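You operate a simulated robot arm through the tools that you are given. There is no shell and no other tool. Be economical: measure what you need, move in short steps, check, and stop when the job is done.

The job below is to be done with a simulated two-armed robot. You get a single attempt, and the scene is never put back.

Task
Take the orange long insert from the top of the door bench and leave it on the upper shelf of the grey rack. Then shut the blue box lid. Then put the blue seat card on the shelf of the steel table. Then fetch the yellow block and set it on top of the blue mix card. Then fetch the rate card and set it on the steel table. Then take the lid off the wax jar and lay it down on the side table. Then take the blue sign and leave it on the shelf of the side table. Then fetch the yellow sign from the side table and set it on top of the pump card. Then take the green cure card and leave it on the shelf of the side table. Keep to this order. Set down upright: blue sign, yellow sign.

The check looks at the end state, three seconds after you hand in, the way a careful person would. Anything else that was tipped, shoved, dropped, spilled or broken makes it a failure. A push-on lid holds only when it is set on centred and level and pressed home; a screw cap is set on level and turned clockwise until tight.

Robot
Two 7-joint arms with two-finger parallel grippers on one trunk, on a base that drives. Base frame: it is fixed to the floor where the robot stands at the start and does not move with it; the origin is under the middle of the robot, x ahead of it, y to its left, z up; the surface under the hand at the start is at about z = 850. Units: mm, rad, N and s.
The left shoulder is at the start at [62, 198, 1154], the right one opposite. With the tool pointing down near the work surface each hand reaches from about 280 to 700 mm from the robot's upright axis, wherever it stands, measured 20 degrees to its own side. Places, roughly: blue box lid [-5500, 4000, 900]; blue mix card [-4500, 1750, 750]; blue seat card [-6750, 4000, 750]; blue sign [-12250, -4250, 750]; green cure card [-12250, -4250, 750]; orange long insert [750, 0, 750]; pump card [-7750, -5750, 750]; rate card [-9500, 4250, 750]; shelf of the side table [-12200, -4000, 300]; shelf of the steel table [-5200, 1700, 300]; steel table [-5200, 1700, 800]; upper shelf of the grey rack [500, -1600, 1000]; wax jar [-12250, -4000, 750]; yellow block (5x3x5 cm) [-6700, 3900, 800]; yellow sign [-12000, -4250, 750]. Payload 1.57 kg a hand.
The tool frame of a hand sits at the grasp point between the pads (the TCP): z along the fingers, y along the line on which they close. The tips reach 30 mm beyond it. Largest opening 110 mm; finger width 24, thickness 12; the body of the gripper, 48 by 112 mm, starts 78 mm behind the TCP.
Orientation is that of the tool frame in the base frame, as [roll, pitch, yaw] about the fixed x, y, z axes, in that order (R = Rz(yaw) Ry(pitch) Rx(roll)). With the fingers straight down and closing along the base's y, the tool's x points along the base's -x, its y along +y and its z along -z.

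Tools
- The arms move only by the tool drive_tool. It takes "left_steps", "right_steps" or both (then of equal length, played together; a hand with none holds still); each is a list of rows, each a list of 7 numbers: the shift along the tool's x, y, z in mm, then the turn, a rotation vector about the tool's x, y, z in rad, then the opening, from 0 (shut) to 1 (fully open). In form: [[x, y, z, ax, ay, az, grip], ...]. A call has 1 to 20 rows; each row shifts and turns the commanded pose from where the row before left it, along the tool's axes as they then stand. Rows are played at 5 a second. More than 50 mm and 0.15 rad between two rows, or a gripper value outside its range, and nothing of the call is played. Where a pose cannot be reached the arm comes as near as it can. A force on the tool above 40 N (or 10 N above the force at the start of the call, whichever is more), or a blocked arm, ends the call early, and 0.2 s more pass. The fingers move at their own pace (about 72 mm/s each) and stop on an object; they squeeze with about 43 N. The grip force told is the motor's: it shows also when the fingers shut on nothing. Time passes only in rows, and 0.2 s behind the last, so rows that do not move let the fingers close. The reply holds the time, the measured pose of the TCP, the force on the tool along the base axes, the opening and the grip force, in the units named above and with some noise, with the torque about the TCP (base axes, N m) and any sound that the robot's microphone picked up.
- Cameras (640 x 400 px; columns grow to the right, rows downward): "scene" is now at [86.1, 9.7, 1727.6]; the picture's right is [0.20, -0.98, 0.00], its down [-0.89, -0.18, -0.42] and it looks along [0.41, 0.09, -0.91] (base axes); focal length 278 px, centre (320, 200). "left" rides on the left gripper at [70, -16, -141] in its tool frame; the picture's right is [0.23, 0.97, 0.00], its down [-0.85, 0.20, -0.48] and it looks along [-0.47, 0.11, 0.88] (tool axes); focal length 222 px, centre (320, 200). "right" rides on the right gripper at [70, 16, -141] in its tool frame; the picture's right is [-0.23, 0.97, 0.00], its down [-0.85, -0.20, -0.48] and it looks along [-0.47, -0.11, 0.88] (tool axes); focal length 222 px, centre (320, 200).
- camera(camera): a new picture of that camera. No time passes.
- lift_body(by): slides the trunk up (or, below 0, down) by that many mm; the arms and the scene camera ride with it, the base frame stays. It gives what a move gives, with no picture.
- drive_base(legs): drives the robot by 1 to 6 legs, each [ahead, left, turn to the left] in mm, mm and rad, along the robot's own axes; the way and the turn of a leg run together, so that a leg with both is an arc; at most 1500 mm and 3.142 rad a leg. The arms and the cameras ride along, it lands a little off, and it stops where it bumps. It gives what a move gives.
- aim_head(pan, tilt): turns the head with the scene camera to pan (to the left, within 1.501 rad either way) and tilt (down, from -0.506 to 1.204), counted from straight ahead of the robot. It gives what a move gives.
- probe_pixels(camera, pixels): for up to 12 pixels [column, row] of the newest picture of that camera ("zoom" is the newest enlarged one), the place [x, y, z] in the base frame of the surface seen there, good to about 2 mm, but the place of the scene camera against the robot may be out by one fixed shift of up to 12 mm in any direction. No time passes.
- enlarge(camera, box): a new picture of the part [left, top, right, bottom] of that camera's present view, enlarged. No time passes.
- close_job(): hands the job in; it is judged then, once.

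Go step by step. Measure first, check grasps and placings, and put right what went wrong. The budget is 322 turns and 200 pictures, counting those below and the enlarged ones. Unless the task says otherwise, let go and move clear before handing in.

The tools are called after "Emit:" as a command line: name --argument value ..., lists and objects as JSON in quotes. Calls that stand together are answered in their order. drive_tool: Moves the arms, as the interface text tells. Its arguments: {"type":"object","properties":{"left_steps":{"type":"array"},"right_steps":{"type":"array"}},"required":[]} The other tools are called the same way: lift_body (by) slides the trunk up or down; drive_base (legs) drives the base; aim_head (pan, tilt) turns the head that bears the scene camera; camera (camera) takes a picture; probe_pixels (camera, pixels) gives the place of the surface under pixels of a picture; enlarge (camera, box) takes an enlarged picture of a part of a camera's view; close_job () hands the job in.

At the start:

```text
clock: 0.0
left_tool_pos: [468.6, 282.9, 1071.1]
left_tcp_rot: [3.141, -0.003, -3.141]
left_contact_force: [0.3, 1.2, -0.2]
left_moment: [0.0, 0.03, -0.01]
left_finger_gap: 110.0
left_grip_force: 0.1
right_tool_pos: [361.2, -125.0, 1120.4]
right_tcp_rot: [3.141, -0.002, 3.141]
right_contact_force: [-0.5, 0.0, -0.2]
right_moment: [0.02, -0.01, -0.01]
right_finger_gap: 109.9
right_grip_force: 0.1
trunk travel left (down, up): [-750.0, 240.0]
robot x, y, heading: [3.0, 0.6, -0.002]
head pan, tilt: [0.204, 1.131]
```

scene: 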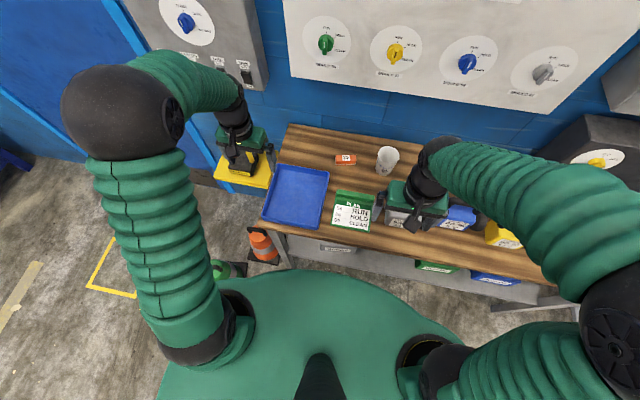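
right: 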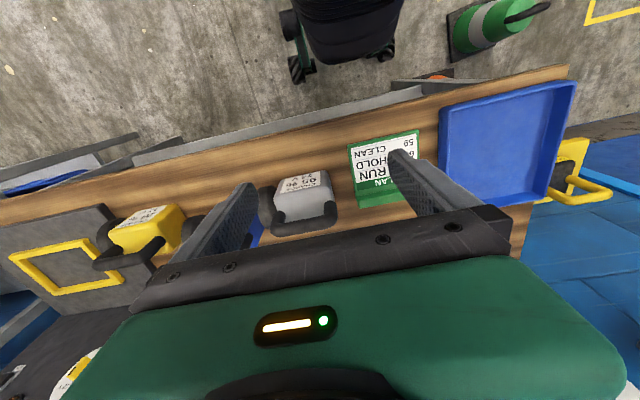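
left: 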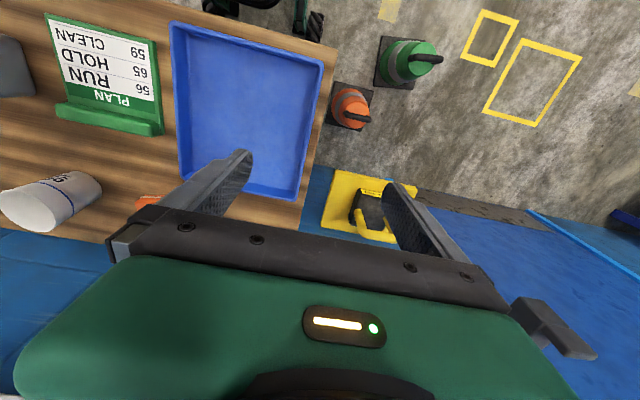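

The scene picture shows a small orange piece near (346,159) on the bench; I enlarge it and measure.

Emit:
enlarge --camera "scene" --box '[240, 110, 440, 240]'

Emit:
probe_pixels --camera "scene" --pixels '[[346, 159], [336, 158], [356, 159], [346, 170], [296, 195], [388, 160], [352, 212], [320, 140]]'

```text
3.08 times, centred on (340, 175) of scene
```

zoom: 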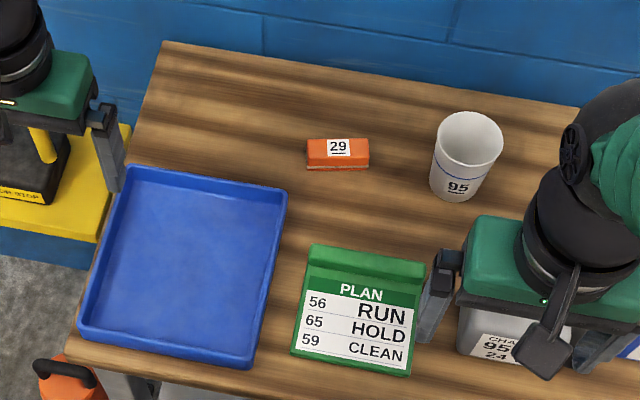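

```text
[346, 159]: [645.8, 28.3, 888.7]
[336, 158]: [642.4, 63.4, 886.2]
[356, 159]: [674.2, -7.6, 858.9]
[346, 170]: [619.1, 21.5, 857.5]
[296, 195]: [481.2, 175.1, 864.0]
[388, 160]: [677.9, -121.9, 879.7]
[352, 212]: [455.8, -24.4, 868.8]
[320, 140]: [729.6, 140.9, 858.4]
```

I measure the orange piece's faces in the zoom for its exact pose.

Emit:
probe_pixels --camera "zoom" --pixels '[[310, 142], [365, 141], [366, 155], [310, 154], [338, 147], [338, 167], [310, 165], [366, 166], [338, 180]]'

Emit:
aim_head --pan -1.2 --tilt 0.4

Emit:
camera --camera "scene"

```text
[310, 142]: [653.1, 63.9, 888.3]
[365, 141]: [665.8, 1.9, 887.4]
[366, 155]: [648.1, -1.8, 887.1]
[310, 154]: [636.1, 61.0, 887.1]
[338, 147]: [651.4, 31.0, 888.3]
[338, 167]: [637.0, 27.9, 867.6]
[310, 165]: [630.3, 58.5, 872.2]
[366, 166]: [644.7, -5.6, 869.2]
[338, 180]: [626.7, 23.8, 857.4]
```

```text
clock: 1.5
left_tool_pos: [468.7, 284.0, 1071.7]
left_tcp_rot: [-3.141, 0.001, -3.141]
left_contact_force: [-0.3, -0.1, -0.2]
left_moment: [0.0, 0.01, 0.04]
left_finger_gap: 110.0
left_grip_force: 0.1
right_tool_pos: [359.8, -124.4, 1121.5]
right_tcp_rot: [3.14, 0.001, 3.141]
right_contact_force: [0.2, -0.2, 0.3]
right_moment: [0.0, 0.05, 0.01]
right_finger_gap: 109.8
right_grip_force: 0.0
trunk travel left (down, up): [-750.0, 240.0]
robot x, y, heading: [-4.9, 1.0, 0.0]
head pan, tilt: [-1.201, 0.4]
```

```text
195 pictures are left
```

scene: 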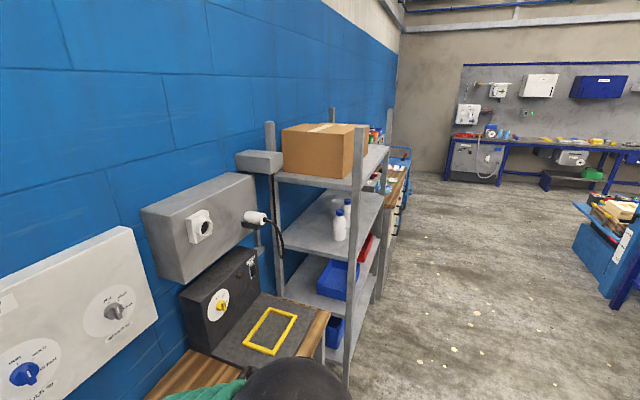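

The rack is seen: a top board with a carton and a shelf with bottles (340,215). I measure its levels.

Emit:
probe_pixels --camera "scene" --pixels '[[315, 225], [360, 230], [305, 245], [350, 175], [375, 165], [335, 295], [345, 230], [361, 130], [340, 250], [290, 240], [332, 207], [270, 130]]'

Emit:
enlarge --camera "scene" --box '[230, 100, 430, 360]'

```text
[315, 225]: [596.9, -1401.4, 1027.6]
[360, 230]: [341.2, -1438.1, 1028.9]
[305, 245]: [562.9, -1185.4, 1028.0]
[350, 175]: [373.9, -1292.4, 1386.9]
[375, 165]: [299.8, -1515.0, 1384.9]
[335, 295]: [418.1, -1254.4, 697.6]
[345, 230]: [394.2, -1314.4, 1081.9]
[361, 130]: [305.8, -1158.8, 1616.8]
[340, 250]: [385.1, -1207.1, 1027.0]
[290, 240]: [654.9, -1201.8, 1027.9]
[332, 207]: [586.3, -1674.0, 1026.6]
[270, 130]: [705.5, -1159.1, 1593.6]
```

```text
1.54 times, centred on (330, 230) of scene
```

zoom: 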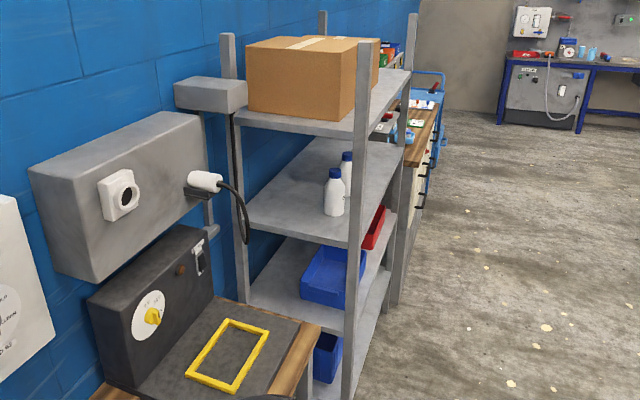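

The upper shelf is at z≈1028 with the free area around x 350–650, y −1400…−1700; the orange insert is at about (651,31), turned 0.2 rad. I bring the left hand behind it pitched 45° and slide the right hand aside.

Emit:
drive_tool --left_steps '[[-14.3, -38.4, 15.3, 0, 0, 0, 1], [-14.3, -38.4, 15.3, 0, 0, 0, 1], [-14.3, -38.4, 15.3, 0, 0, 0, 1], [-14.3, -38.4, 15.3, 0, 0, 0, 1], [-14.3, -38.4, 15.3, 0, 0, 0, 1], [-14.3, -38.4, 15.3, 0, 0, 0, 1], [-14.3, -38.4, 15.3, 0, 0, 0, 1], [0, 0, 0, 0, 0, -0.1, 1], [0, 0, 0, 0, 0, -0.1, 1], [0, 0, 0, 0, -0.131, 0, 1], [0, 0, 0, 0, -0.131, 0, 1], [0, 0, 0, 0, -0.131, 0, 1], [0, 0, 0, 0, -0.131, 0, 1], [0, 0, 0, 0, -0.131, 0, 1], [0, 0, 0, 0, -0.131, 0, 1]]' --right_steps '[[0, -40, 0, 0, 0, 0, 1], [0, -40, 0, 0, 0, 0, 1], [0, -40, 0, 0, 0, 0, 1], [0, -40, 0, 0, 0, 0, 1], [0, -40, 0, 0, 0, 0, 1], [0, 0, 0, 0, 0, 0, 1], [0, 0, 0, 0, 0, 0, 1], [0, 0, 0, 0, 0, 0, 1], [0, 0, 0, 0, 0, 0, 1], [0, 0, 0, 0, 0, 0, 1], [0, 0, 0, 0, 0, 0, 1], [0, 0, 0, 0, 0, 0, 1], [0, 0, 0, 0, 0, 0, 1], [0, 0, 0, 0, 0, 0, 1], [0, 0, 0, 0, 0, 0, 1]]'

Emit:
aim_head --pan 0.0 --tilt 1.1

Emit:
camera --camera "left"

Emit:
camera --camera "scene"

```text
clock: 4.3
left_tool_pos: [601.6, 144.1, 975.5]
left_tcp_rot: [-3.107, 0.503, -2.67]
left_contact_force: [-0.2, 0.5, 0.0]
left_moment: [-0.06, -0.02, -0.01]
left_finger_gap: 110.0
left_grip_force: 0.0
right_tool_pos: [358.6, -321.9, 1119.4]
right_tcp_rot: [-3.139, 0.002, -3.139]
right_contact_force: [0.4, 0.1, -0.1]
right_moment: [-0.01, 0.0, -0.01]
right_finger_gap: 110.1
right_grip_force: 0.0
trunk travel left (down, up): [-750.0, 240.0]
robot x, y, heading: [-4.2, -3.3, 0.004]
head pan, tilt: [-1.201, 0.4]
stopped in row 14 (left hand): the arm was blocked; the commanded pose is now the measured one
```

```text
clock: 5.8
left_tool_pos: [599.9, 142.9, 974.6]
left_tcp_rot: [-3.116, 0.506, -2.674]
left_contact_force: [-0.3, 0.4, -0.3]
left_moment: [0.01, 0.01, -0.01]
left_finger_gap: 110.0
left_grip_force: 0.0
right_tool_pos: [357.7, -326.5, 1118.8]
right_tcp_rot: [-3.14, 0.002, -3.141]
right_contact_force: [-0.1, 0.9, 0.0]
right_moment: [-0.02, -0.03, 0.0]
right_finger_gap: 110.0
right_grip_force: 0.1
trunk travel left (down, up): [-750.0, 240.0]
robot x, y, heading: [-0.5, 0.7, 0.002]
head pan, tilt: [0.0, 1.1]
```

```text
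193 pictures are left
```

left: 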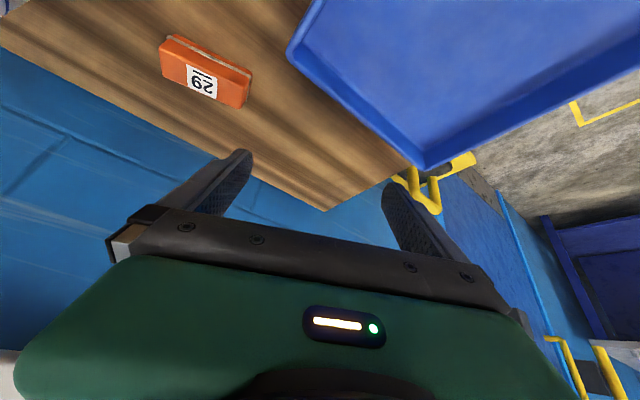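

```text
192 pictures are left
```

scene: 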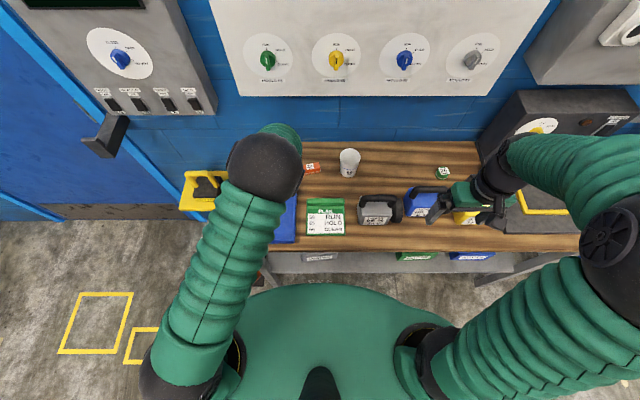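

The arm blocked before reaching the pose (left hand now at (600,143,975), yaw twisted), since it crosses the midline. I straighten the hand, back it off, and shift the base right so the insert lies in front of the left shoulder.

Emit:
drive_tool --left_steps '[[0, 0, -40, 0, 0, 0, 1], [0, 0, -20, 0, 0.13, 0, 1], [0, 0, 0, 0, 0.13, 0, 1], [0, 0, 0, 0, 0.13, 0, 1], [0, 0, 0, 0, 0.116, 0, 1], [0, 0, 0, 0, 0, 0.13, 1], [0, 0, 0, 0, 0, 0.13, 1], [0, 0, 0, 0, 0, 0.13, 1], [0, 0, 0, 0, 0, 0.077, 1], [40, 20, -20, 0, 0, 0, 1], [40, 20, 0, 0, 0, 0, 1]]'

Emit:
drive_base --legs '[[0, -180, 0]]'

```text
clock: 8.2
left_tool_pos: [491.5, 169.2, 1046.9]
left_tcp_rot: [-3.12, 0.011, 3.119]
left_contact_force: [-0.4, -0.6, 0.1]
left_moment: [0.03, -0.03, 0.0]
left_finger_gap: 109.9
left_grip_force: 0.1
right_tool_pos: [356.3, -323.3, 1120.4]
right_tcp_rot: [-3.139, 0.003, -3.141]
right_contact_force: [-0.6, -0.4, -1.0]
right_moment: [0.02, 0.0, 0.0]
right_finger_gap: 110.0
right_grip_force: 0.1
trunk travel left (down, up): [-750.0, 240.0]
robot x, y, heading: [0.7, 4.3, 0.001]
head pan, tilt: [0.0, 1.1]
```

```text
clock: 9.6
left_tool_pos: [494.8, 3.0, 1043.2]
left_tcp_rot: [-3.113, 0.011, 3.124]
left_contact_force: [-0.4, 0.6, -0.6]
left_moment: [-0.03, -0.03, 0.01]
left_finger_gap: 110.1
left_grip_force: 0.2
right_tool_pos: [358.9, -491.9, 1123.2]
right_tcp_rot: [-3.134, 0.0, -3.139]
right_contact_force: [-0.3, 1.0, -0.4]
right_moment: [-0.03, -0.03, -0.01]
right_finger_gap: 109.6
right_grip_force: 0.2
trunk travel left (down, up): [-750.0, 240.0]
robot x, y, heading: [-0.2, -175.3, -0.003]
head pan, tilt: [0.0, 1.1]
```

Base moved right to y≈−175. Now pitching the left hand 45° with yaw 0.2 here, well above the bench.

Emit:
drive_tool --left_steps '[[0, 0, 0, 0, 0, -0.109, 1], [0, 0, 0, 0, 0, -0.109, 1], [0, 0, 0, 0, -0.131, 0, 1], [0, 0, 0, 0, -0.131, 0, 1], [0, 0, 0, 0, -0.131, 0, 1], [0, 0, 0, 0, -0.131, 0, 1], [0, 0, 0, 0, -0.131, 0, 1], [0, 0, 0, 0, -0.131, 0, 1]]'

Emit:
camera --camera "left"

Emit:
camera --camera "scene"

```text
clock: 11.6
left_tool_pos: [505.6, 25.3, 1076.6]
left_tcp_rot: [-3.01, 0.844, -2.739]
left_contact_force: [0.7, -0.4, 0.4]
left_moment: [0.04, -0.06, 0.0]
left_finger_gap: 109.9
left_grip_force: 0.0
right_tool_pos: [356.5, -505.3, 1120.2]
right_tcp_rot: [3.138, 0.002, 3.141]
right_contact_force: [1.1, 0.0, -0.1]
right_moment: [0.02, -0.01, -0.01]
right_finger_gap: 110.0
right_grip_force: 0.1
trunk travel left (down, up): [-750.0, 240.0]
robot x, y, heading: [0.7, -176.1, -0.0]
head pan, tilt: [0.0, 1.1]
stopped in row 8 (left hand): the arm was blocked; the commanded pose is now the measured one
```

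```text
191 pictures are left
```

left: 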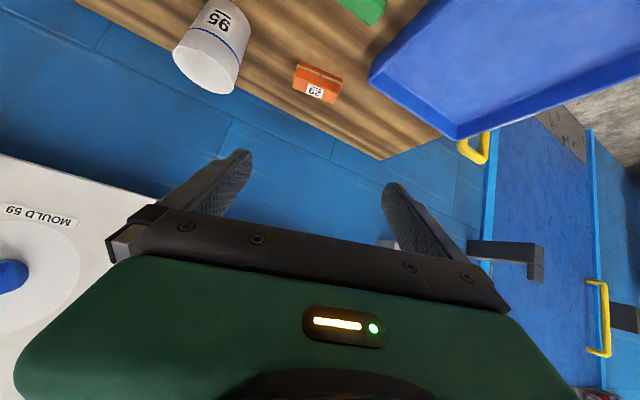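

```text
190 pictures are left
```

scene: 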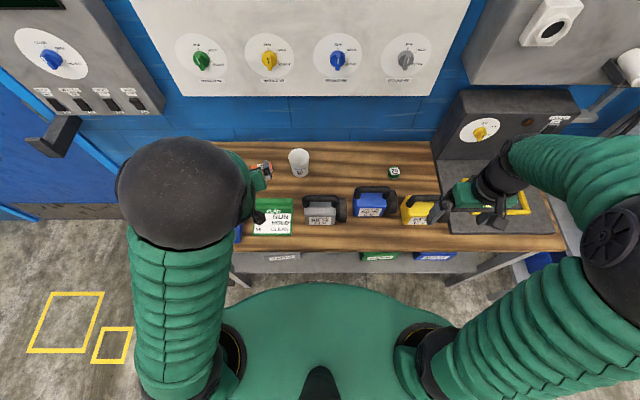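

The hand is now pitched about 41° with slight roll error (blocked only at the last bit because folded). I move it on toward the pre-grasp and correct the roll.

Emit:
drive_tool --left_steps '[[16.5, -6.4, 39.3, 0, 0, 0, 1], [16.5, -6.4, 39.3, 0, 0, 0, 1], [16.5, -6.4, 39.3, 0, 0, 0, 1], [0, 0, 0, 0.02, 0, 0.133, 1], [0, 0, 0, 0, 0, 0, 1]]'

Emit:
camera --camera "left"

```text
clock: 12.8
left_tool_pos: [565.7, 8.7, 958.4]
left_tcp_rot: [3.141, 0.847, -2.963]
left_contact_force: [-1.0, -0.7, 0.2]
left_moment: [0.0, 0.0, -0.01]
left_finger_gap: 109.8
left_grip_force: 0.1
right_tool_pos: [357.1, -502.0, 1119.8]
right_tcp_rot: [3.14, 0.003, -3.141]
right_contact_force: [0.6, 0.4, 0.1]
right_moment: [0.02, -0.03, -0.04]
right_finger_gap: 109.7
right_grip_force: 0.0
trunk travel left (down, up): [-750.0, 240.0]
robot x, y, heading: [2.0, -175.9, -0.001]
head pan, tilt: [0.0, 1.1]
```

```text
189 pictures are left
```

left: 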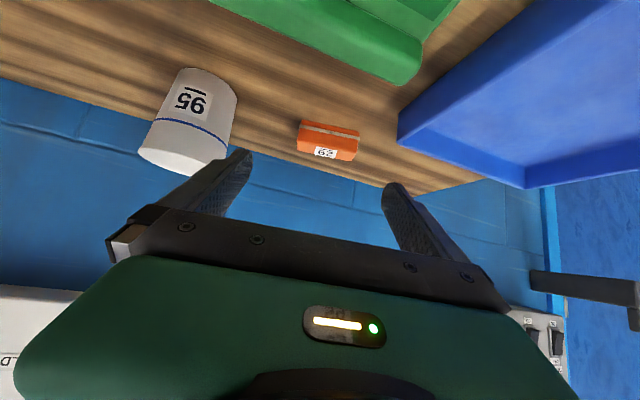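

Orientation is now clean (pitch 0.847, yaw 0.178). I probe the insert through the left camera.

Emit:
probe_pixels --camera "left" --pixels '[[305, 148], [354, 157], [301, 124], [358, 135], [301, 132], [356, 143], [330, 138], [330, 110], [325, 128], [185, 80], [232, 95]]'

```text
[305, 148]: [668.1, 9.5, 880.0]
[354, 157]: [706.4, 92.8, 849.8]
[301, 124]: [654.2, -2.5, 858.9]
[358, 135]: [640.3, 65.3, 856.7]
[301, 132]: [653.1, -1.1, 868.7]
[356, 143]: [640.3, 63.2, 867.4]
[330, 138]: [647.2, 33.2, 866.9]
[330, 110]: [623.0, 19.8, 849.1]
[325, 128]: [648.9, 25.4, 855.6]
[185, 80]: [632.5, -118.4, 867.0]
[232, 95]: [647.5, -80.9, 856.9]
```

Table is at z≈849.5, insert centre ≈(658,33,865), length ~69. I advance along the tool axis to TCP ≈(642,30,884) and close.

Emit:
drive_tool --left_steps '[[0.85, 2, 27.1, 0, 0, 0, 1], [0.85, 2, 27.1, 0, 0, 0, 1], [0.85, 2, 27.1, 0, 0, 0, 1], [0.85, 2, 27.1, 0, 0, 0, 1], [0, 0, 0, 0, 0, 0, 1]]'

Emit:
camera --camera "left"

```text
clock: 14.0
left_tool_pos: [641.9, 31.8, 884.0]
left_tcp_rot: [3.139, 0.847, -2.959]
left_contact_force: [-0.4, 0.3, 0.3]
left_moment: [0.02, -0.02, 0.02]
left_finger_gap: 110.0
left_grip_force: 0.1
right_tool_pos: [355.7, -501.5, 1119.9]
right_tcp_rot: [3.14, 0.004, -3.14]
right_contact_force: [0.0, -0.8, 0.4]
right_moment: [-0.02, 0.01, -0.02]
right_finger_gap: 109.8
right_grip_force: 0.1
trunk travel left (down, up): [-750.0, 240.0]
robot x, y, heading: [2.7, -175.3, 0.007]
head pan, tilt: [0.0, 1.1]
```

```text
188 pictures are left
```

left: 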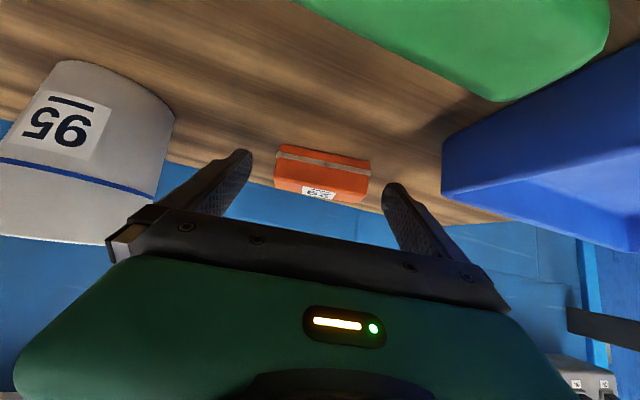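

The insert sits centred between the fingers ((275–370,175)). Closing.

Emit:
drive_tool --left_steps '[[0, 0, 0, 0, 0, 0, 0.5], [0, 0, 0, 0, 0, 0, 0.4], [0, 0, 0, 0, 0, 0, 0.4], [0, 0, 0, 0, 0, 0, 0.4]]'

Emit:
camera --camera "left"

```text
clock: 15.0
left_tool_pos: [641.2, 31.3, 885.5]
left_tcp_rot: [3.14, 0.846, -2.958]
left_contact_force: [-0.2, -0.6, -0.7]
left_moment: [-0.04, -0.03, -0.03]
left_finger_gap: 71.6
left_grip_force: 42.9
right_tool_pos: [357.0, -502.0, 1120.2]
right_tcp_rot: [3.14, 0.003, -3.14]
right_contact_force: [-0.1, -0.2, 0.5]
right_moment: [0.03, 0.01, 0.0]
right_finger_gap: 110.2
right_grip_force: 0.1
trunk travel left (down, up): [-750.0, 240.0]
robot x, y, heading: [1.0, -177.4, 0.001]
head pan, tilt: [0.0, 1.1]
```

```text
187 pictures are left
```

left: 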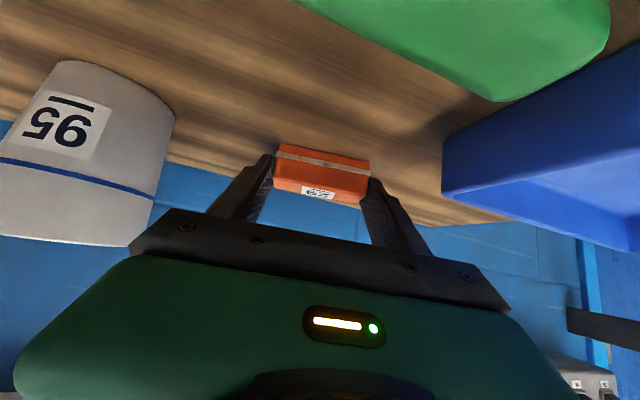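

Grip holds (gap 71.6 mm, 43 N). I raise the trunk by 215 mm and back away, then look at the rack.

Emit:
lift_body --by 215

Emit:
drive_base --legs '[[-600, 0, 0], [0, -1400, 0]]'

Emit:
aim_head --pan 0.1 --tilt 0.6

Emit:
camera --camera "scene"

Emit:
camera --camera "left"

```text
clock: 17.3
left_tool_pos: [641.8, 31.0, 1099.1]
left_tcp_rot: [3.14, 0.846, -2.958]
left_contact_force: [-0.7, 0.4, -0.6]
left_moment: [0.01, -0.01, -0.02]
left_finger_gap: 44.0
left_grip_force: 0.0
right_tool_pos: [357.9, -501.8, 1335.4]
right_tcp_rot: [3.14, 0.002, -3.141]
right_contact_force: [0.2, 0.7, -0.1]
right_moment: [0.02, 0.02, 0.0]
right_finger_gap: 110.0
right_grip_force: 0.1
trunk travel left (down, up): [-965.0, 25.0]
robot x, y, heading: [0.7, -174.8, 0.001]
head pan, tilt: [0.0, 1.1]
```

```text
clock: 27.4
left_tool_pos: [36.2, -1371.5, 1099.0]
left_tcp_rot: [-3.14, 0.847, -2.949]
left_contact_force: [-0.5, 0.9, -0.5]
left_moment: [0.01, 0.05, 0.0]
left_finger_gap: 44.2
left_grip_force: 0.1
right_tool_pos: [-245.7, -1908.7, 1334.1]
right_tcp_rot: [-3.141, 0.002, -3.134]
right_contact_force: [0.4, 0.0, 0.1]
right_moment: [0.01, -0.01, -0.03]
right_finger_gap: 110.1
right_grip_force: 0.1
trunk travel left (down, up): [-965.0, 25.0]
robot x, y, heading: [-602.1, -1589.6, 0.011]
head pan, tilt: [0.0, 1.1]
```

```text
clock: 28.3
left_tool_pos: [33.7, -1373.7, 1101.2]
left_tcp_rot: [-3.141, 0.847, -2.951]
left_contact_force: [0.0, 0.2, 0.9]
left_moment: [0.0, -0.01, -0.02]
left_finger_gap: 43.9
left_grip_force: 0.1
right_tool_pos: [-246.7, -1909.6, 1335.8]
right_tcp_rot: [3.142, 0.003, -3.133]
right_contact_force: [0.4, 0.2, 0.4]
right_moment: [-0.02, 0.03, 0.0]
right_finger_gap: 110.1
right_grip_force: 0.0
trunk travel left (down, up): [-965.0, 25.0]
robot x, y, heading: [-603.9, -1590.4, 0.01]
head pan, tilt: [0.099, 0.6]
```

```text
186 pictures are left
```

scene: 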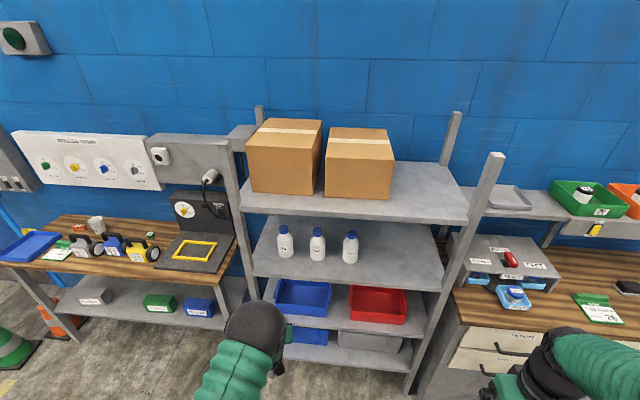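

```text
185 pictures are left
```

left: 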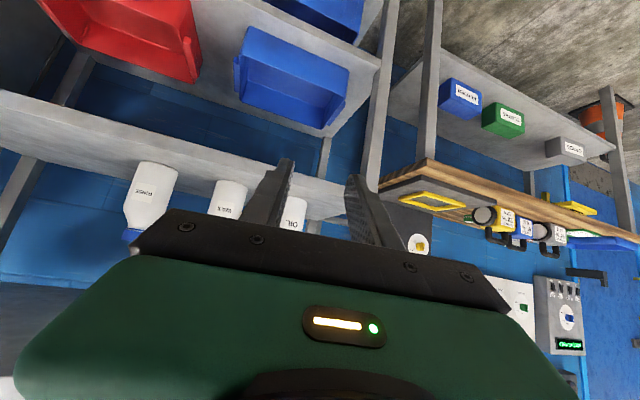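

The gap is now 44 mm with no grip force: the insert slipped out during the lift. I look at the bench to find it.

Emit:
enlarge --camera "scene" --box '[0, 190, 200, 350]'

```text
2.50 times, centred on (100, 270) of scene
```

zoom: 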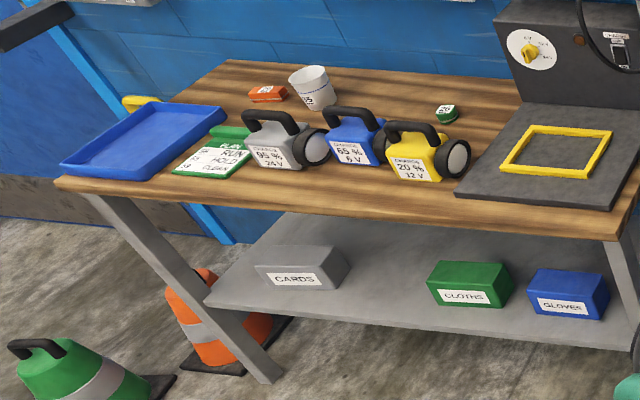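

The insert still lies at its old place on the bench. I drive back, lower the trunk partly, and inspect its shape before regrasping.

Emit:
drive_base --legs '[[0, 1410, -0.01], [500, 0, 0]]'

Emit:
lift_body --by -140

Emit:
camera --camera "left"

Emit:
enlarge --camera "left" --box '[220, 60, 420, 220]'

```text
clock: 37.9
left_tool_pos: [519.0, 30.3, 1102.1]
left_tcp_rot: [3.14, 0.85, -2.96]
left_contact_force: [-0.2, -0.2, 0.2]
left_moment: [-0.01, 0.02, -0.02]
left_finger_gap: 44.3
left_grip_force: 0.1
right_tool_pos: [233.3, -502.2, 1335.4]
right_tcp_rot: [3.14, 0.007, -3.14]
right_contact_force: [0.0, -0.3, 0.6]
right_moment: [0.03, 0.01, -0.03]
right_finger_gap: 110.1
right_grip_force: 0.0
trunk travel left (down, up): [-965.0, 25.0]
robot x, y, heading: [-120.9, -176.5, -0.002]
head pan, tilt: [0.099, 0.6]
```

```text
clock: 39.5
left_tool_pos: [519.4, 30.1, 961.3]
left_tcp_rot: [3.14, 0.848, -2.957]
left_contact_force: [0.5, 0.2, -0.6]
left_moment: [0.02, -0.01, 0.0]
left_finger_gap: 44.0
left_grip_force: 0.1
right_tool_pos: [233.9, -504.5, 1196.4]
right_tcp_rot: [3.138, 0.005, -3.14]
right_contact_force: [0.3, 0.8, 0.9]
right_moment: [0.01, 0.03, 0.03]
right_finger_gap: 110.0
right_grip_force: 0.1
trunk travel left (down, up): [-825.0, 165.0]
robot x, y, heading: [-119.8, -174.9, 0.005]
head pan, tilt: [0.099, 0.6]
```

```text
183 pictures are left
```

left: 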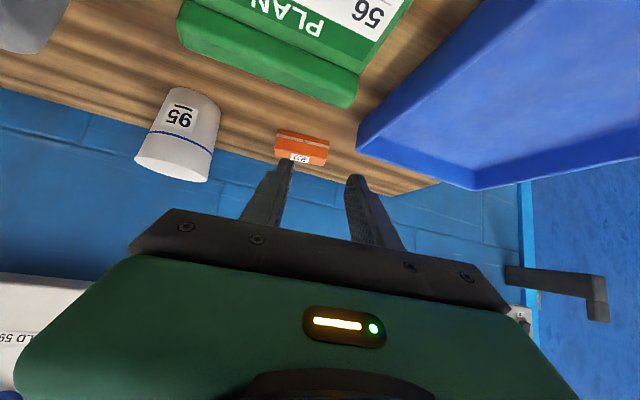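

```text
2.50 times, centred on (320, 140) of left
```

zoom: 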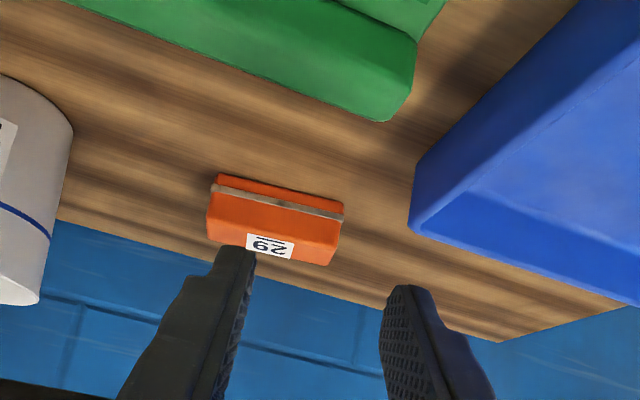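

The insert looks to have a thin band jutting near its base, and I had held it only by the finger tips' corner. I'll regrasp steeper (pitch ≈0.35) so the pads cover the ends fully.

Emit:
drive_tool --left_steps '[[0, 0, 0, 0, 0.125, 0, 1], [0, 0, 0, 0, 0.125, 0, 1], [0, 0, 0, 0, 0.125, 0, 1], [0, 0, 0, 0, 0.125, 0, 1], [0, 0, 0, 0, 0, 0, 1]]'

Emit:
drive_base --legs '[[105, 0, 0]]'

Emit:
camera --camera "left"

Emit:
enlarge --camera "left" --box '[220, 60, 420, 220]'

```text
clock: 40.8
left_tool_pos: [518.6, 29.2, 961.7]
left_tcp_rot: [3.141, 0.347, -2.957]
left_contact_force: [-0.7, 0.2, -0.1]
left_moment: [0.02, 0.02, -0.01]
left_finger_gap: 110.3
left_grip_force: 0.1
right_tool_pos: [233.9, -503.6, 1195.8]
right_tcp_rot: [3.14, 0.005, -3.14]
right_contact_force: [-0.6, -0.4, 0.3]
right_moment: [0.0, 0.02, -0.03]
right_finger_gap: 110.2
right_grip_force: 0.1
trunk travel left (down, up): [-825.0, 165.0]
robot x, y, heading: [-123.7, -179.8, 0.003]
head pan, tilt: [0.099, 0.6]
```

```text
clock: 41.9
left_tool_pos: [620.4, 28.5, 966.2]
left_tcp_rot: [-3.141, 0.353, -2.961]
left_contact_force: [0.7, -0.2, -0.6]
left_moment: [0.0, -0.01, -0.03]
left_finger_gap: 110.0
left_grip_force: 0.0
right_tool_pos: [332.7, -503.4, 1196.7]
right_tcp_rot: [3.14, 0.01, 3.14]
right_contact_force: [-0.3, -0.4, 0.4]
right_moment: [0.02, 0.02, 0.02]
right_finger_gap: 109.9
right_grip_force: 0.0
trunk travel left (down, up): [-825.0, 165.0]
robot x, y, heading: [-13.0, -178.3, 0.002]
head pan, tilt: [0.099, 0.6]
```

```text
181 pictures are left
```

left: 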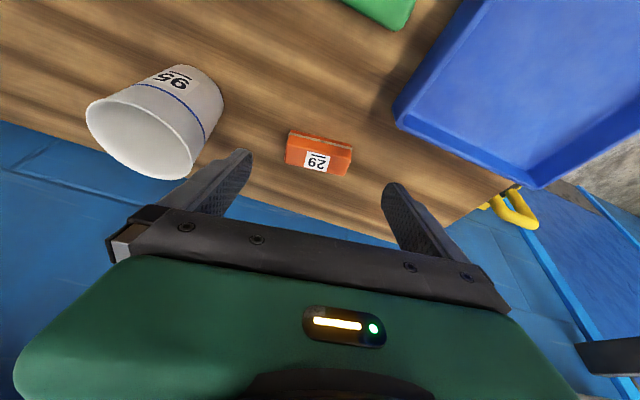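

```text
2.50 times, centred on (320, 140) of left
```

zoom: 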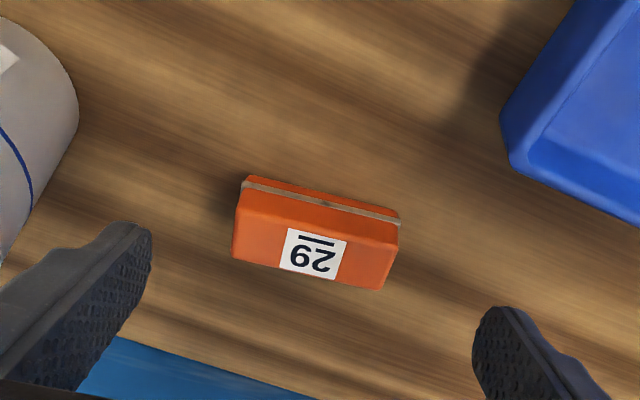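

The block is aligned with the fingers. I probe its corners through this closer view.

Emit:
probe_pixels --camera "zoom" --pixels '[[240, 222], [395, 245], [236, 252], [383, 283], [315, 235], [244, 188], [396, 220], [250, 182], [398, 212], [320, 150]]'

```text
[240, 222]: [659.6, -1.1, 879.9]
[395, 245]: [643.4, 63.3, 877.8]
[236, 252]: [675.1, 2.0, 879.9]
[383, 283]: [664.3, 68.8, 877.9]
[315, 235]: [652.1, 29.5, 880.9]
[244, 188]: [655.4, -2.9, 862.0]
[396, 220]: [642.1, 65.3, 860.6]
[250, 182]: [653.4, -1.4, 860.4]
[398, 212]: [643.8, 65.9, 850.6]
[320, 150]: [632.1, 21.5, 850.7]
```

Insert top centre ≈(660,33,880). Descend to TCP ≈(653,32,885) and close fully, then a small test lift.

Emit:
drive_tool --left_steps '[[-0.75, -0.6, 21.8, 0, 0, 0, 1], [-0.75, -0.6, 21.8, 0, 0, 0, 1], [-0.75, -0.6, 21.8, 0, 0, 0, 1], [-0.75, -0.6, 21.6, 0, 0, 0, 1], [0, 0, 0, 0, 0, 0, 1], [0, 0, 0, 0, 0, 0, 0], [0, 0, 0, 0, 0, 0, 0], [0, 0, 0, 0, 0, 0, 0], [0, 0, 0, 0, 0, 0, 0]]'

Emit:
drive_tool --left_steps '[[-3.4, 0, -9.4, 0, 0, 0, 0], [-3.4, 0, -9.4, 0, 0, 0, 0], [-3.4, 0, -9.4, 0, 0, 0, 0], [0, 0, 0, 0, 0, 0, 0]]'

Emit:
camera --camera "left"

```text
clock: 43.9
left_tool_pos: [658.7, 29.1, 882.3]
left_tcp_rot: [-3.141, 0.352, -2.962]
left_contact_force: [-0.2, -5.2, 12.6]
left_moment: [-0.67, -0.04, -0.08]
left_finger_gap: 70.8
left_grip_force: 42.8
right_tool_pos: [337.0, -506.7, 1196.0]
right_tcp_rot: [3.139, 0.006, 3.14]
right_contact_force: [-0.6, 0.2, 0.3]
right_moment: [0.01, 0.0, -0.03]
right_finger_gap: 110.1
right_grip_force: 0.0
trunk travel left (down, up): [-825.0, 165.0]
robot x, y, heading: [-15.1, -177.1, 0.003]
head pan, tilt: [0.099, 0.6]
```

```text
clock: 44.9
left_tool_pos: [658.5, 31.2, 910.5]
left_tcp_rot: [3.14, 0.348, -2.962]
left_contact_force: [-0.3, -0.1, -1.6]
left_moment: [0.01, 0.0, -0.01]
left_finger_gap: 70.8
left_grip_force: 42.5
right_tool_pos: [338.8, -504.8, 1195.4]
right_tcp_rot: [3.139, 0.003, 3.139]
right_contact_force: [-0.2, -0.1, -0.1]
right_moment: [-0.01, -0.02, -0.04]
right_finger_gap: 110.1
right_grip_force: 0.0
trunk travel left (down, up): [-825.0, 165.0]
robot x, y, heading: [-12.7, -180.0, 0.006]
head pan, tilt: [0.099, 0.6]
```

```text
179 pictures are left
```

left: 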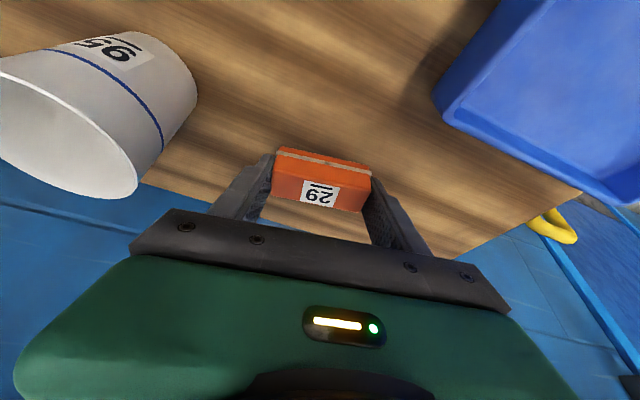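

Held securely (gap 70.8, 42.5 N after lifting). I raise and drive to the rack front, then check the gap again.

Emit:
drive_tool --left_steps '[[-6.8, 0, -18.8, 0, 0, 0, 0], [-6.8, 0, -18.8, 0, 0, 0, 0]]'

Emit:
lift_body --by 160

Emit:
drive_base --legs '[[-600, 0, 0], [0, -1400, 0]]'

Emit:
aim_head --pan 0.2 --tilt 0.5

Emit:
camera --camera "scene"

Emit:
camera --camera "left"

```text
clock: 45.5
left_tool_pos: [655.8, 30.9, 951.9]
left_tcp_rot: [-3.141, 0.346, -2.963]
left_contact_force: [-0.2, 0.4, -1.5]
left_moment: [0.0, -0.01, -0.01]
left_finger_gap: 70.9
left_grip_force: 43.3
right_tool_pos: [337.2, -504.0, 1195.7]
right_tcp_rot: [3.141, 0.004, 3.14]
right_contact_force: [-0.9, -0.4, 0.7]
right_moment: [0.0, -0.03, -0.03]
right_finger_gap: 110.3
right_grip_force: 0.0
trunk travel left (down, up): [-825.0, 165.0]
robot x, y, heading: [-14.3, -176.3, -0.0]
head pan, tilt: [0.099, 0.6]
```

```text
clock: 47.4
left_tool_pos: [656.5, 32.1, 1112.0]
left_tcp_rot: [-3.141, 0.349, -2.961]
left_contact_force: [-0.1, 0.2, -0.6]
left_moment: [-0.06, 0.02, 0.01]
left_finger_gap: 70.8
left_grip_force: 43.1
right_tool_pos: [337.7, -504.4, 1356.0]
right_tcp_rot: [3.14, 0.005, 3.139]
right_contact_force: [0.0, 0.4, 0.2]
right_moment: [-0.02, 0.0, 0.01]
right_finger_gap: 109.8
right_grip_force: 0.0
trunk travel left (down, up): [-985.0, 5.0]
robot x, y, heading: [-13.2, -180.6, -0.001]
head pan, tilt: [0.099, 0.6]
```

```text
clock: 57.2
left_tool_pos: [73.9, -1356.8, 1111.9]
left_tcp_rot: [-3.141, 0.347, -2.96]
left_contact_force: [0.8, 0.3, 0.4]
left_moment: [-0.01, -0.02, -0.01]
left_finger_gap: 70.9
left_grip_force: 42.2
right_tool_pos: [-246.0, -1891.5, 1356.9]
right_tcp_rot: [3.141, 0.005, 3.141]
right_contact_force: [0.0, -0.2, -0.4]
right_moment: [0.01, 0.0, 0.03]
right_finger_gap: 110.0
right_grip_force: 0.1
trunk travel left (down, up): [-985.0, 5.0]
robot x, y, heading: [-600.2, -1569.9, -0.004]
head pan, tilt: [0.099, 0.6]
```

```text
clock: 57.9
left_tool_pos: [72.1, -1360.0, 1113.5]
left_tcp_rot: [3.14, 0.349, -2.963]
left_contact_force: [0.0, 1.5, -1.2]
left_moment: [0.0, 0.01, 0.02]
left_finger_gap: 70.8
left_grip_force: 43.3
right_tool_pos: [-247.4, -1894.8, 1355.6]
right_tcp_rot: [3.14, 0.008, 3.139]
right_contact_force: [0.4, 0.3, 0.3]
right_moment: [0.0, 0.02, 0.0]
right_finger_gap: 110.1
right_grip_force: 0.1
trunk travel left (down, up): [-985.0, 5.0]
robot x, y, heading: [-598.2, -1565.2, -0.001]
head pan, tilt: [0.201, 0.499]
```

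```text
178 pictures are left
```

scene: 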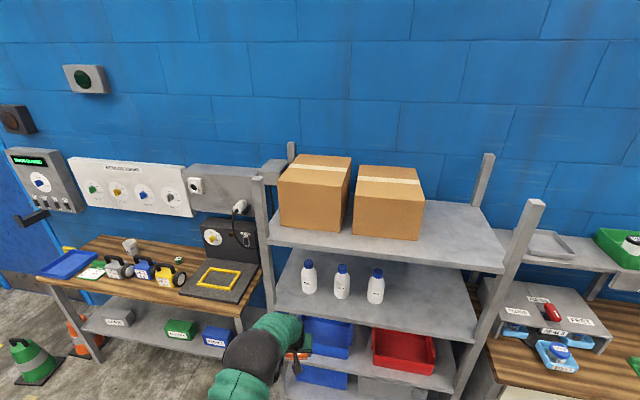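

```text
177 pictures are left
```

left: 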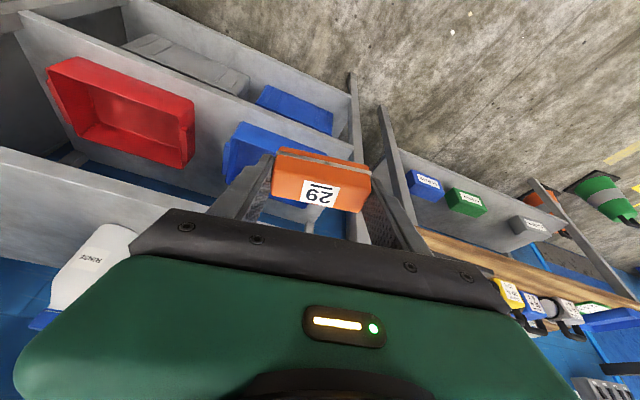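

Still held. I measure the upper shelf: bottles, right post, front edge.

Emit:
probe_pixels --camera "scene" --pixels '[[376, 285], [343, 285], [430, 300], [430, 320], [480, 330], [425, 335], [490, 320], [505, 290], [425, 255], [425, 222], [420, 275]]'

Emit:
probe_pixels --camera "left" --pixels '[[30, 170], [60, 210], [150, 200], [20, 200]]'

```text
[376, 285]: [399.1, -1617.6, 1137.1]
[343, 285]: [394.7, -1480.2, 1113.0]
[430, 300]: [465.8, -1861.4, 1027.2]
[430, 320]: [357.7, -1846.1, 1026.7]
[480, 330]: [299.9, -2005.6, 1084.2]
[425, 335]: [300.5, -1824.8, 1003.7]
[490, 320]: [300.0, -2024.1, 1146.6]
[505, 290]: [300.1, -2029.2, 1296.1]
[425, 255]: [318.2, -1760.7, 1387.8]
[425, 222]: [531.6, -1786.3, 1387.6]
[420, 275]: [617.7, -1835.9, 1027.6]
```

```text
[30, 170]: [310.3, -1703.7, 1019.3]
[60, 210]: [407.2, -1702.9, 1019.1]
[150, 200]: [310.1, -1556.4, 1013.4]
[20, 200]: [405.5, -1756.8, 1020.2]
```

Shelf surface is z≈1019.5 (hand camera), front edge x≈310, free for y −1690…−1980. I slide right 480, lower to 12 mm above shelf level, then enter in front.

Emit:
drive_base --legs '[[0, -480, 0]]'

Emit:
lift_body --by -47

Emit:
drive_base --legs '[[200, 0, 0]]'

Emit:
camera --camera "scene"

Emit:
camera --camera "left"

```text
clock: 60.8
left_tool_pos: [70.5, -1840.4, 1112.4]
left_tcp_rot: [-3.138, 0.35, -2.958]
left_contact_force: [0.2, 0.9, 0.0]
left_moment: [0.0, -0.02, -0.01]
left_finger_gap: 70.8
left_grip_force: 43.0
right_tool_pos: [-247.1, -2374.0, 1357.0]
right_tcp_rot: [3.141, 0.006, 3.14]
right_contact_force: [0.8, 0.3, -0.2]
right_moment: [0.02, 0.01, -0.02]
right_finger_gap: 110.1
right_grip_force: 0.1
trunk travel left (down, up): [-985.0, 5.0]
robot x, y, heading: [-596.2, -2052.6, -0.0]
head pan, tilt: [0.201, 0.499]
```

```text
clock: 61.6
left_tool_pos: [70.4, -1842.7, 1065.9]
left_tcp_rot: [-3.14, 0.351, -2.958]
left_contact_force: [0.1, 0.6, -0.9]
left_moment: [-0.03, 0.0, 0.0]
left_finger_gap: 70.7
left_grip_force: 42.4
right_tool_pos: [-247.2, -2376.3, 1310.7]
right_tcp_rot: [3.141, 0.008, 3.141]
right_contact_force: [0.5, -0.3, -0.5]
right_moment: [-0.01, 0.0, 0.03]
right_finger_gap: 109.9
right_grip_force: 0.0
trunk travel left (down, up): [-938.0, 52.0]
robot x, y, heading: [-598.3, -2049.0, 0.005]
head pan, tilt: [0.201, 0.499]
```

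```text
clock: 63.2
left_tool_pos: [264.0, -1843.0, 1068.5]
left_tcp_rot: [-3.139, 0.353, -2.958]
left_contact_force: [-0.1, -0.1, -0.3]
left_moment: [0.03, -0.03, 0.01]
left_finger_gap: 71.0
left_grip_force: 42.6
right_tool_pos: [-55.4, -2377.5, 1312.3]
right_tcp_rot: [3.14, 0.011, 3.14]
right_contact_force: [0.5, -0.2, -0.1]
right_moment: [0.02, -0.03, -0.01]
right_finger_gap: 109.9
right_grip_force: 0.1
trunk travel left (down, up): [-938.0, 52.0]
robot x, y, heading: [-399.5, -2051.4, -0.001]
head pan, tilt: [0.201, 0.499]
```

```text
176 pictures are left
```

scene: 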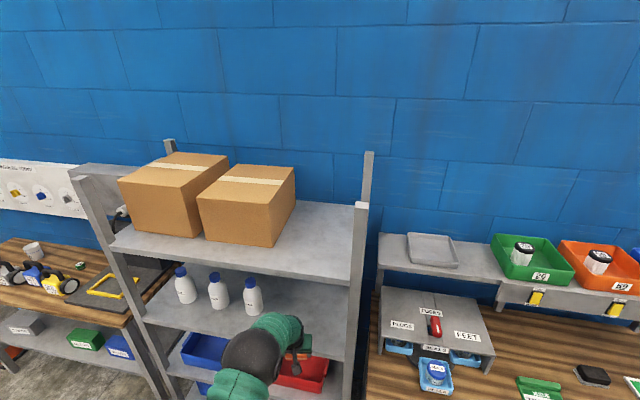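

```text
175 pictures are left
```

left: 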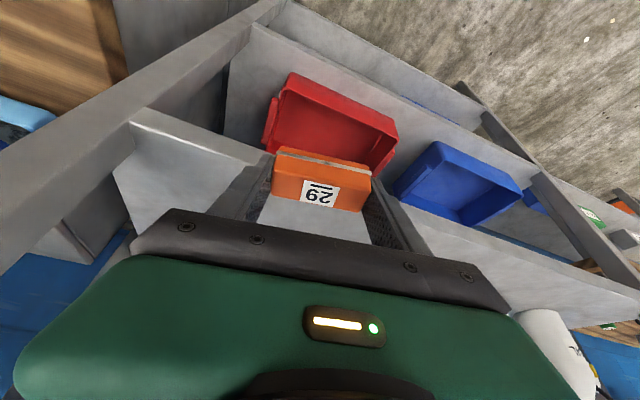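

Block is just in front of the shelf edge, clear of the posts. Ahead 110 mm.

Emit:
drive_base --legs '[[112, 0, 0]]'

Emit:
camera --camera "left"

Emit:
camera --camera "scene"

```text
clock: 64.5
left_tool_pos: [375.7, -1841.4, 1072.1]
left_tcp_rot: [-3.138, 0.356, -2.958]
left_contact_force: [0.8, 0.7, -0.9]
left_moment: [-0.01, 0.03, 0.01]
left_finger_gap: 70.7
left_grip_force: 42.5
right_tool_pos: [53.8, -2376.3, 1312.7]
right_tcp_rot: [3.14, 0.015, 3.139]
right_contact_force: [-0.5, 1.3, 0.9]
right_moment: [0.0, -0.01, -0.02]
right_finger_gap: 109.8
right_grip_force: 0.0
trunk travel left (down, up): [-938.0, 52.0]
robot x, y, heading: [-285.5, -2047.5, 0.002]
head pan, tilt: [0.201, 0.499]
```

```text
174 pictures are left
```

left: 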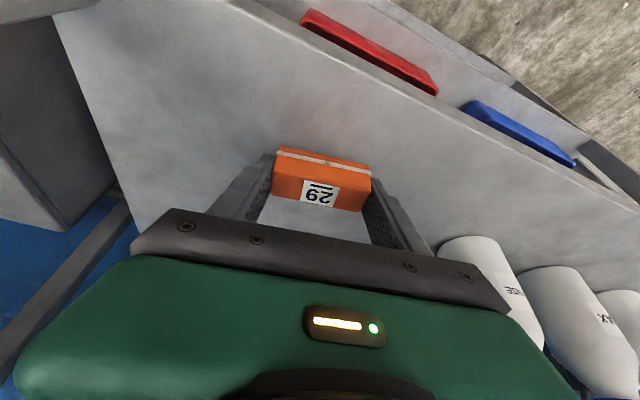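

```text
173 pictures are left
```

scene: 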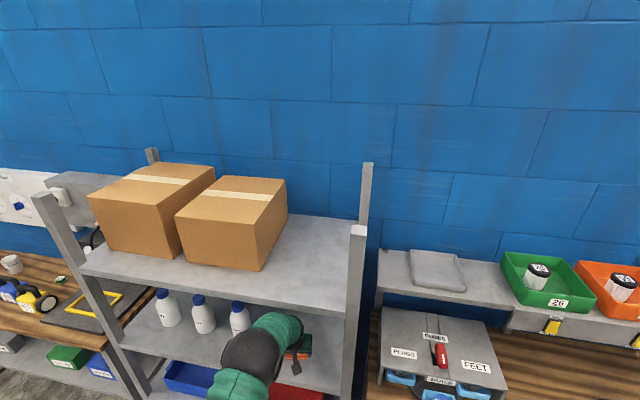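

The block is over the shelf. I check the shelf height under it before lowering.

Emit:
probe_pixels --camera "left" --pixels '[[320, 120], [390, 160], [220, 130], [310, 152], [340, 158]]'

```text
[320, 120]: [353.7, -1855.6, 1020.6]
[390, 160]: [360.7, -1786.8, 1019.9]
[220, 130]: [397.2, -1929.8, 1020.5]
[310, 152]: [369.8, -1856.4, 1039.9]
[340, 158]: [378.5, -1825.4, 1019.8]
```

Shelf 1020, block bottom about 1040. I lower 20 mm and watch the force.

Emit:
drive_tool --left_steps '[[3.0, 0, 8.0, 0, 0, 0, 0], [2.4, 0, 6.5, 0, 0, 0, 0], [1.0, 0, 2.8, 0, 0, 0, 0], [0.5, 0, 1.4, 0, 0, 0, 0], [0, 0, 0, 0, 0, 0, 0]]'

```text
clock: 65.7
left_tool_pos: [379.2, -1842.7, 1052.2]
left_tcp_rot: [-3.141, 0.359, -2.958]
left_contact_force: [-4.6, 1.0, 24.9]
left_moment: [0.73, 0.4, 0.32]
left_finger_gap: 70.9
left_grip_force: 43.1
right_tool_pos: [56.4, -2379.1, 1312.0]
right_tcp_rot: [3.139, 0.015, 3.137]
right_contact_force: [0.3, -0.3, 0.0]
right_moment: [0.04, 0.03, 0.01]
right_finger_gap: 110.1
right_grip_force: 0.0
trunk travel left (down, up): [-938.0, 52.0]
robot x, y, heading: [-285.0, -2046.3, -0.002]
head pan, tilt: [0.201, 0.499]
```

Contact (25 N up). I open in place and retreat back along the tool.

Emit:
drive_tool --left_steps '[[-0.3, 0, -0.8, 0, 0, 0, 0.75], [0, 0, 0, 0, 0, 0, 0.9], [0, 0, 0, 0, 0, 0, 0.95], [0, 0, -15, 0, 0, 0, 0.95], [0, 0, -20, 0, 0, 0, 0.95], [0, 0, -20, 0, 0, 0, 0.95]]'

Emit:
camera --camera "left"

```text
clock: 67.0
left_tool_pos: [358.8, -1843.8, 1099.9]
left_tcp_rot: [-3.138, 0.352, -2.959]
left_contact_force: [0.1, 0.3, 0.4]
left_moment: [-0.04, -0.02, 0.0]
left_finger_gap: 104.5
left_grip_force: 0.0
right_tool_pos: [57.4, -2377.1, 1311.9]
right_tcp_rot: [3.141, 0.012, 3.141]
right_contact_force: [-0.5, -0.4, -0.2]
right_moment: [-0.01, 0.0, -0.02]
right_finger_gap: 110.2
right_grip_force: 0.1
trunk travel left (down, up): [-938.0, 52.0]
robot x, y, heading: [-284.2, -2054.0, 0.002]
head pan, tilt: [0.201, 0.499]
```

```text
172 pictures are left
```

left: 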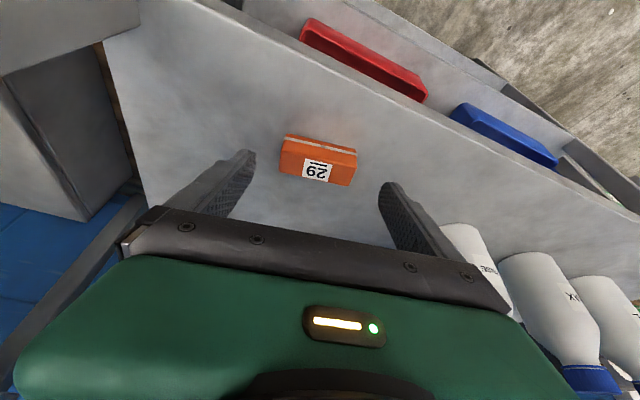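

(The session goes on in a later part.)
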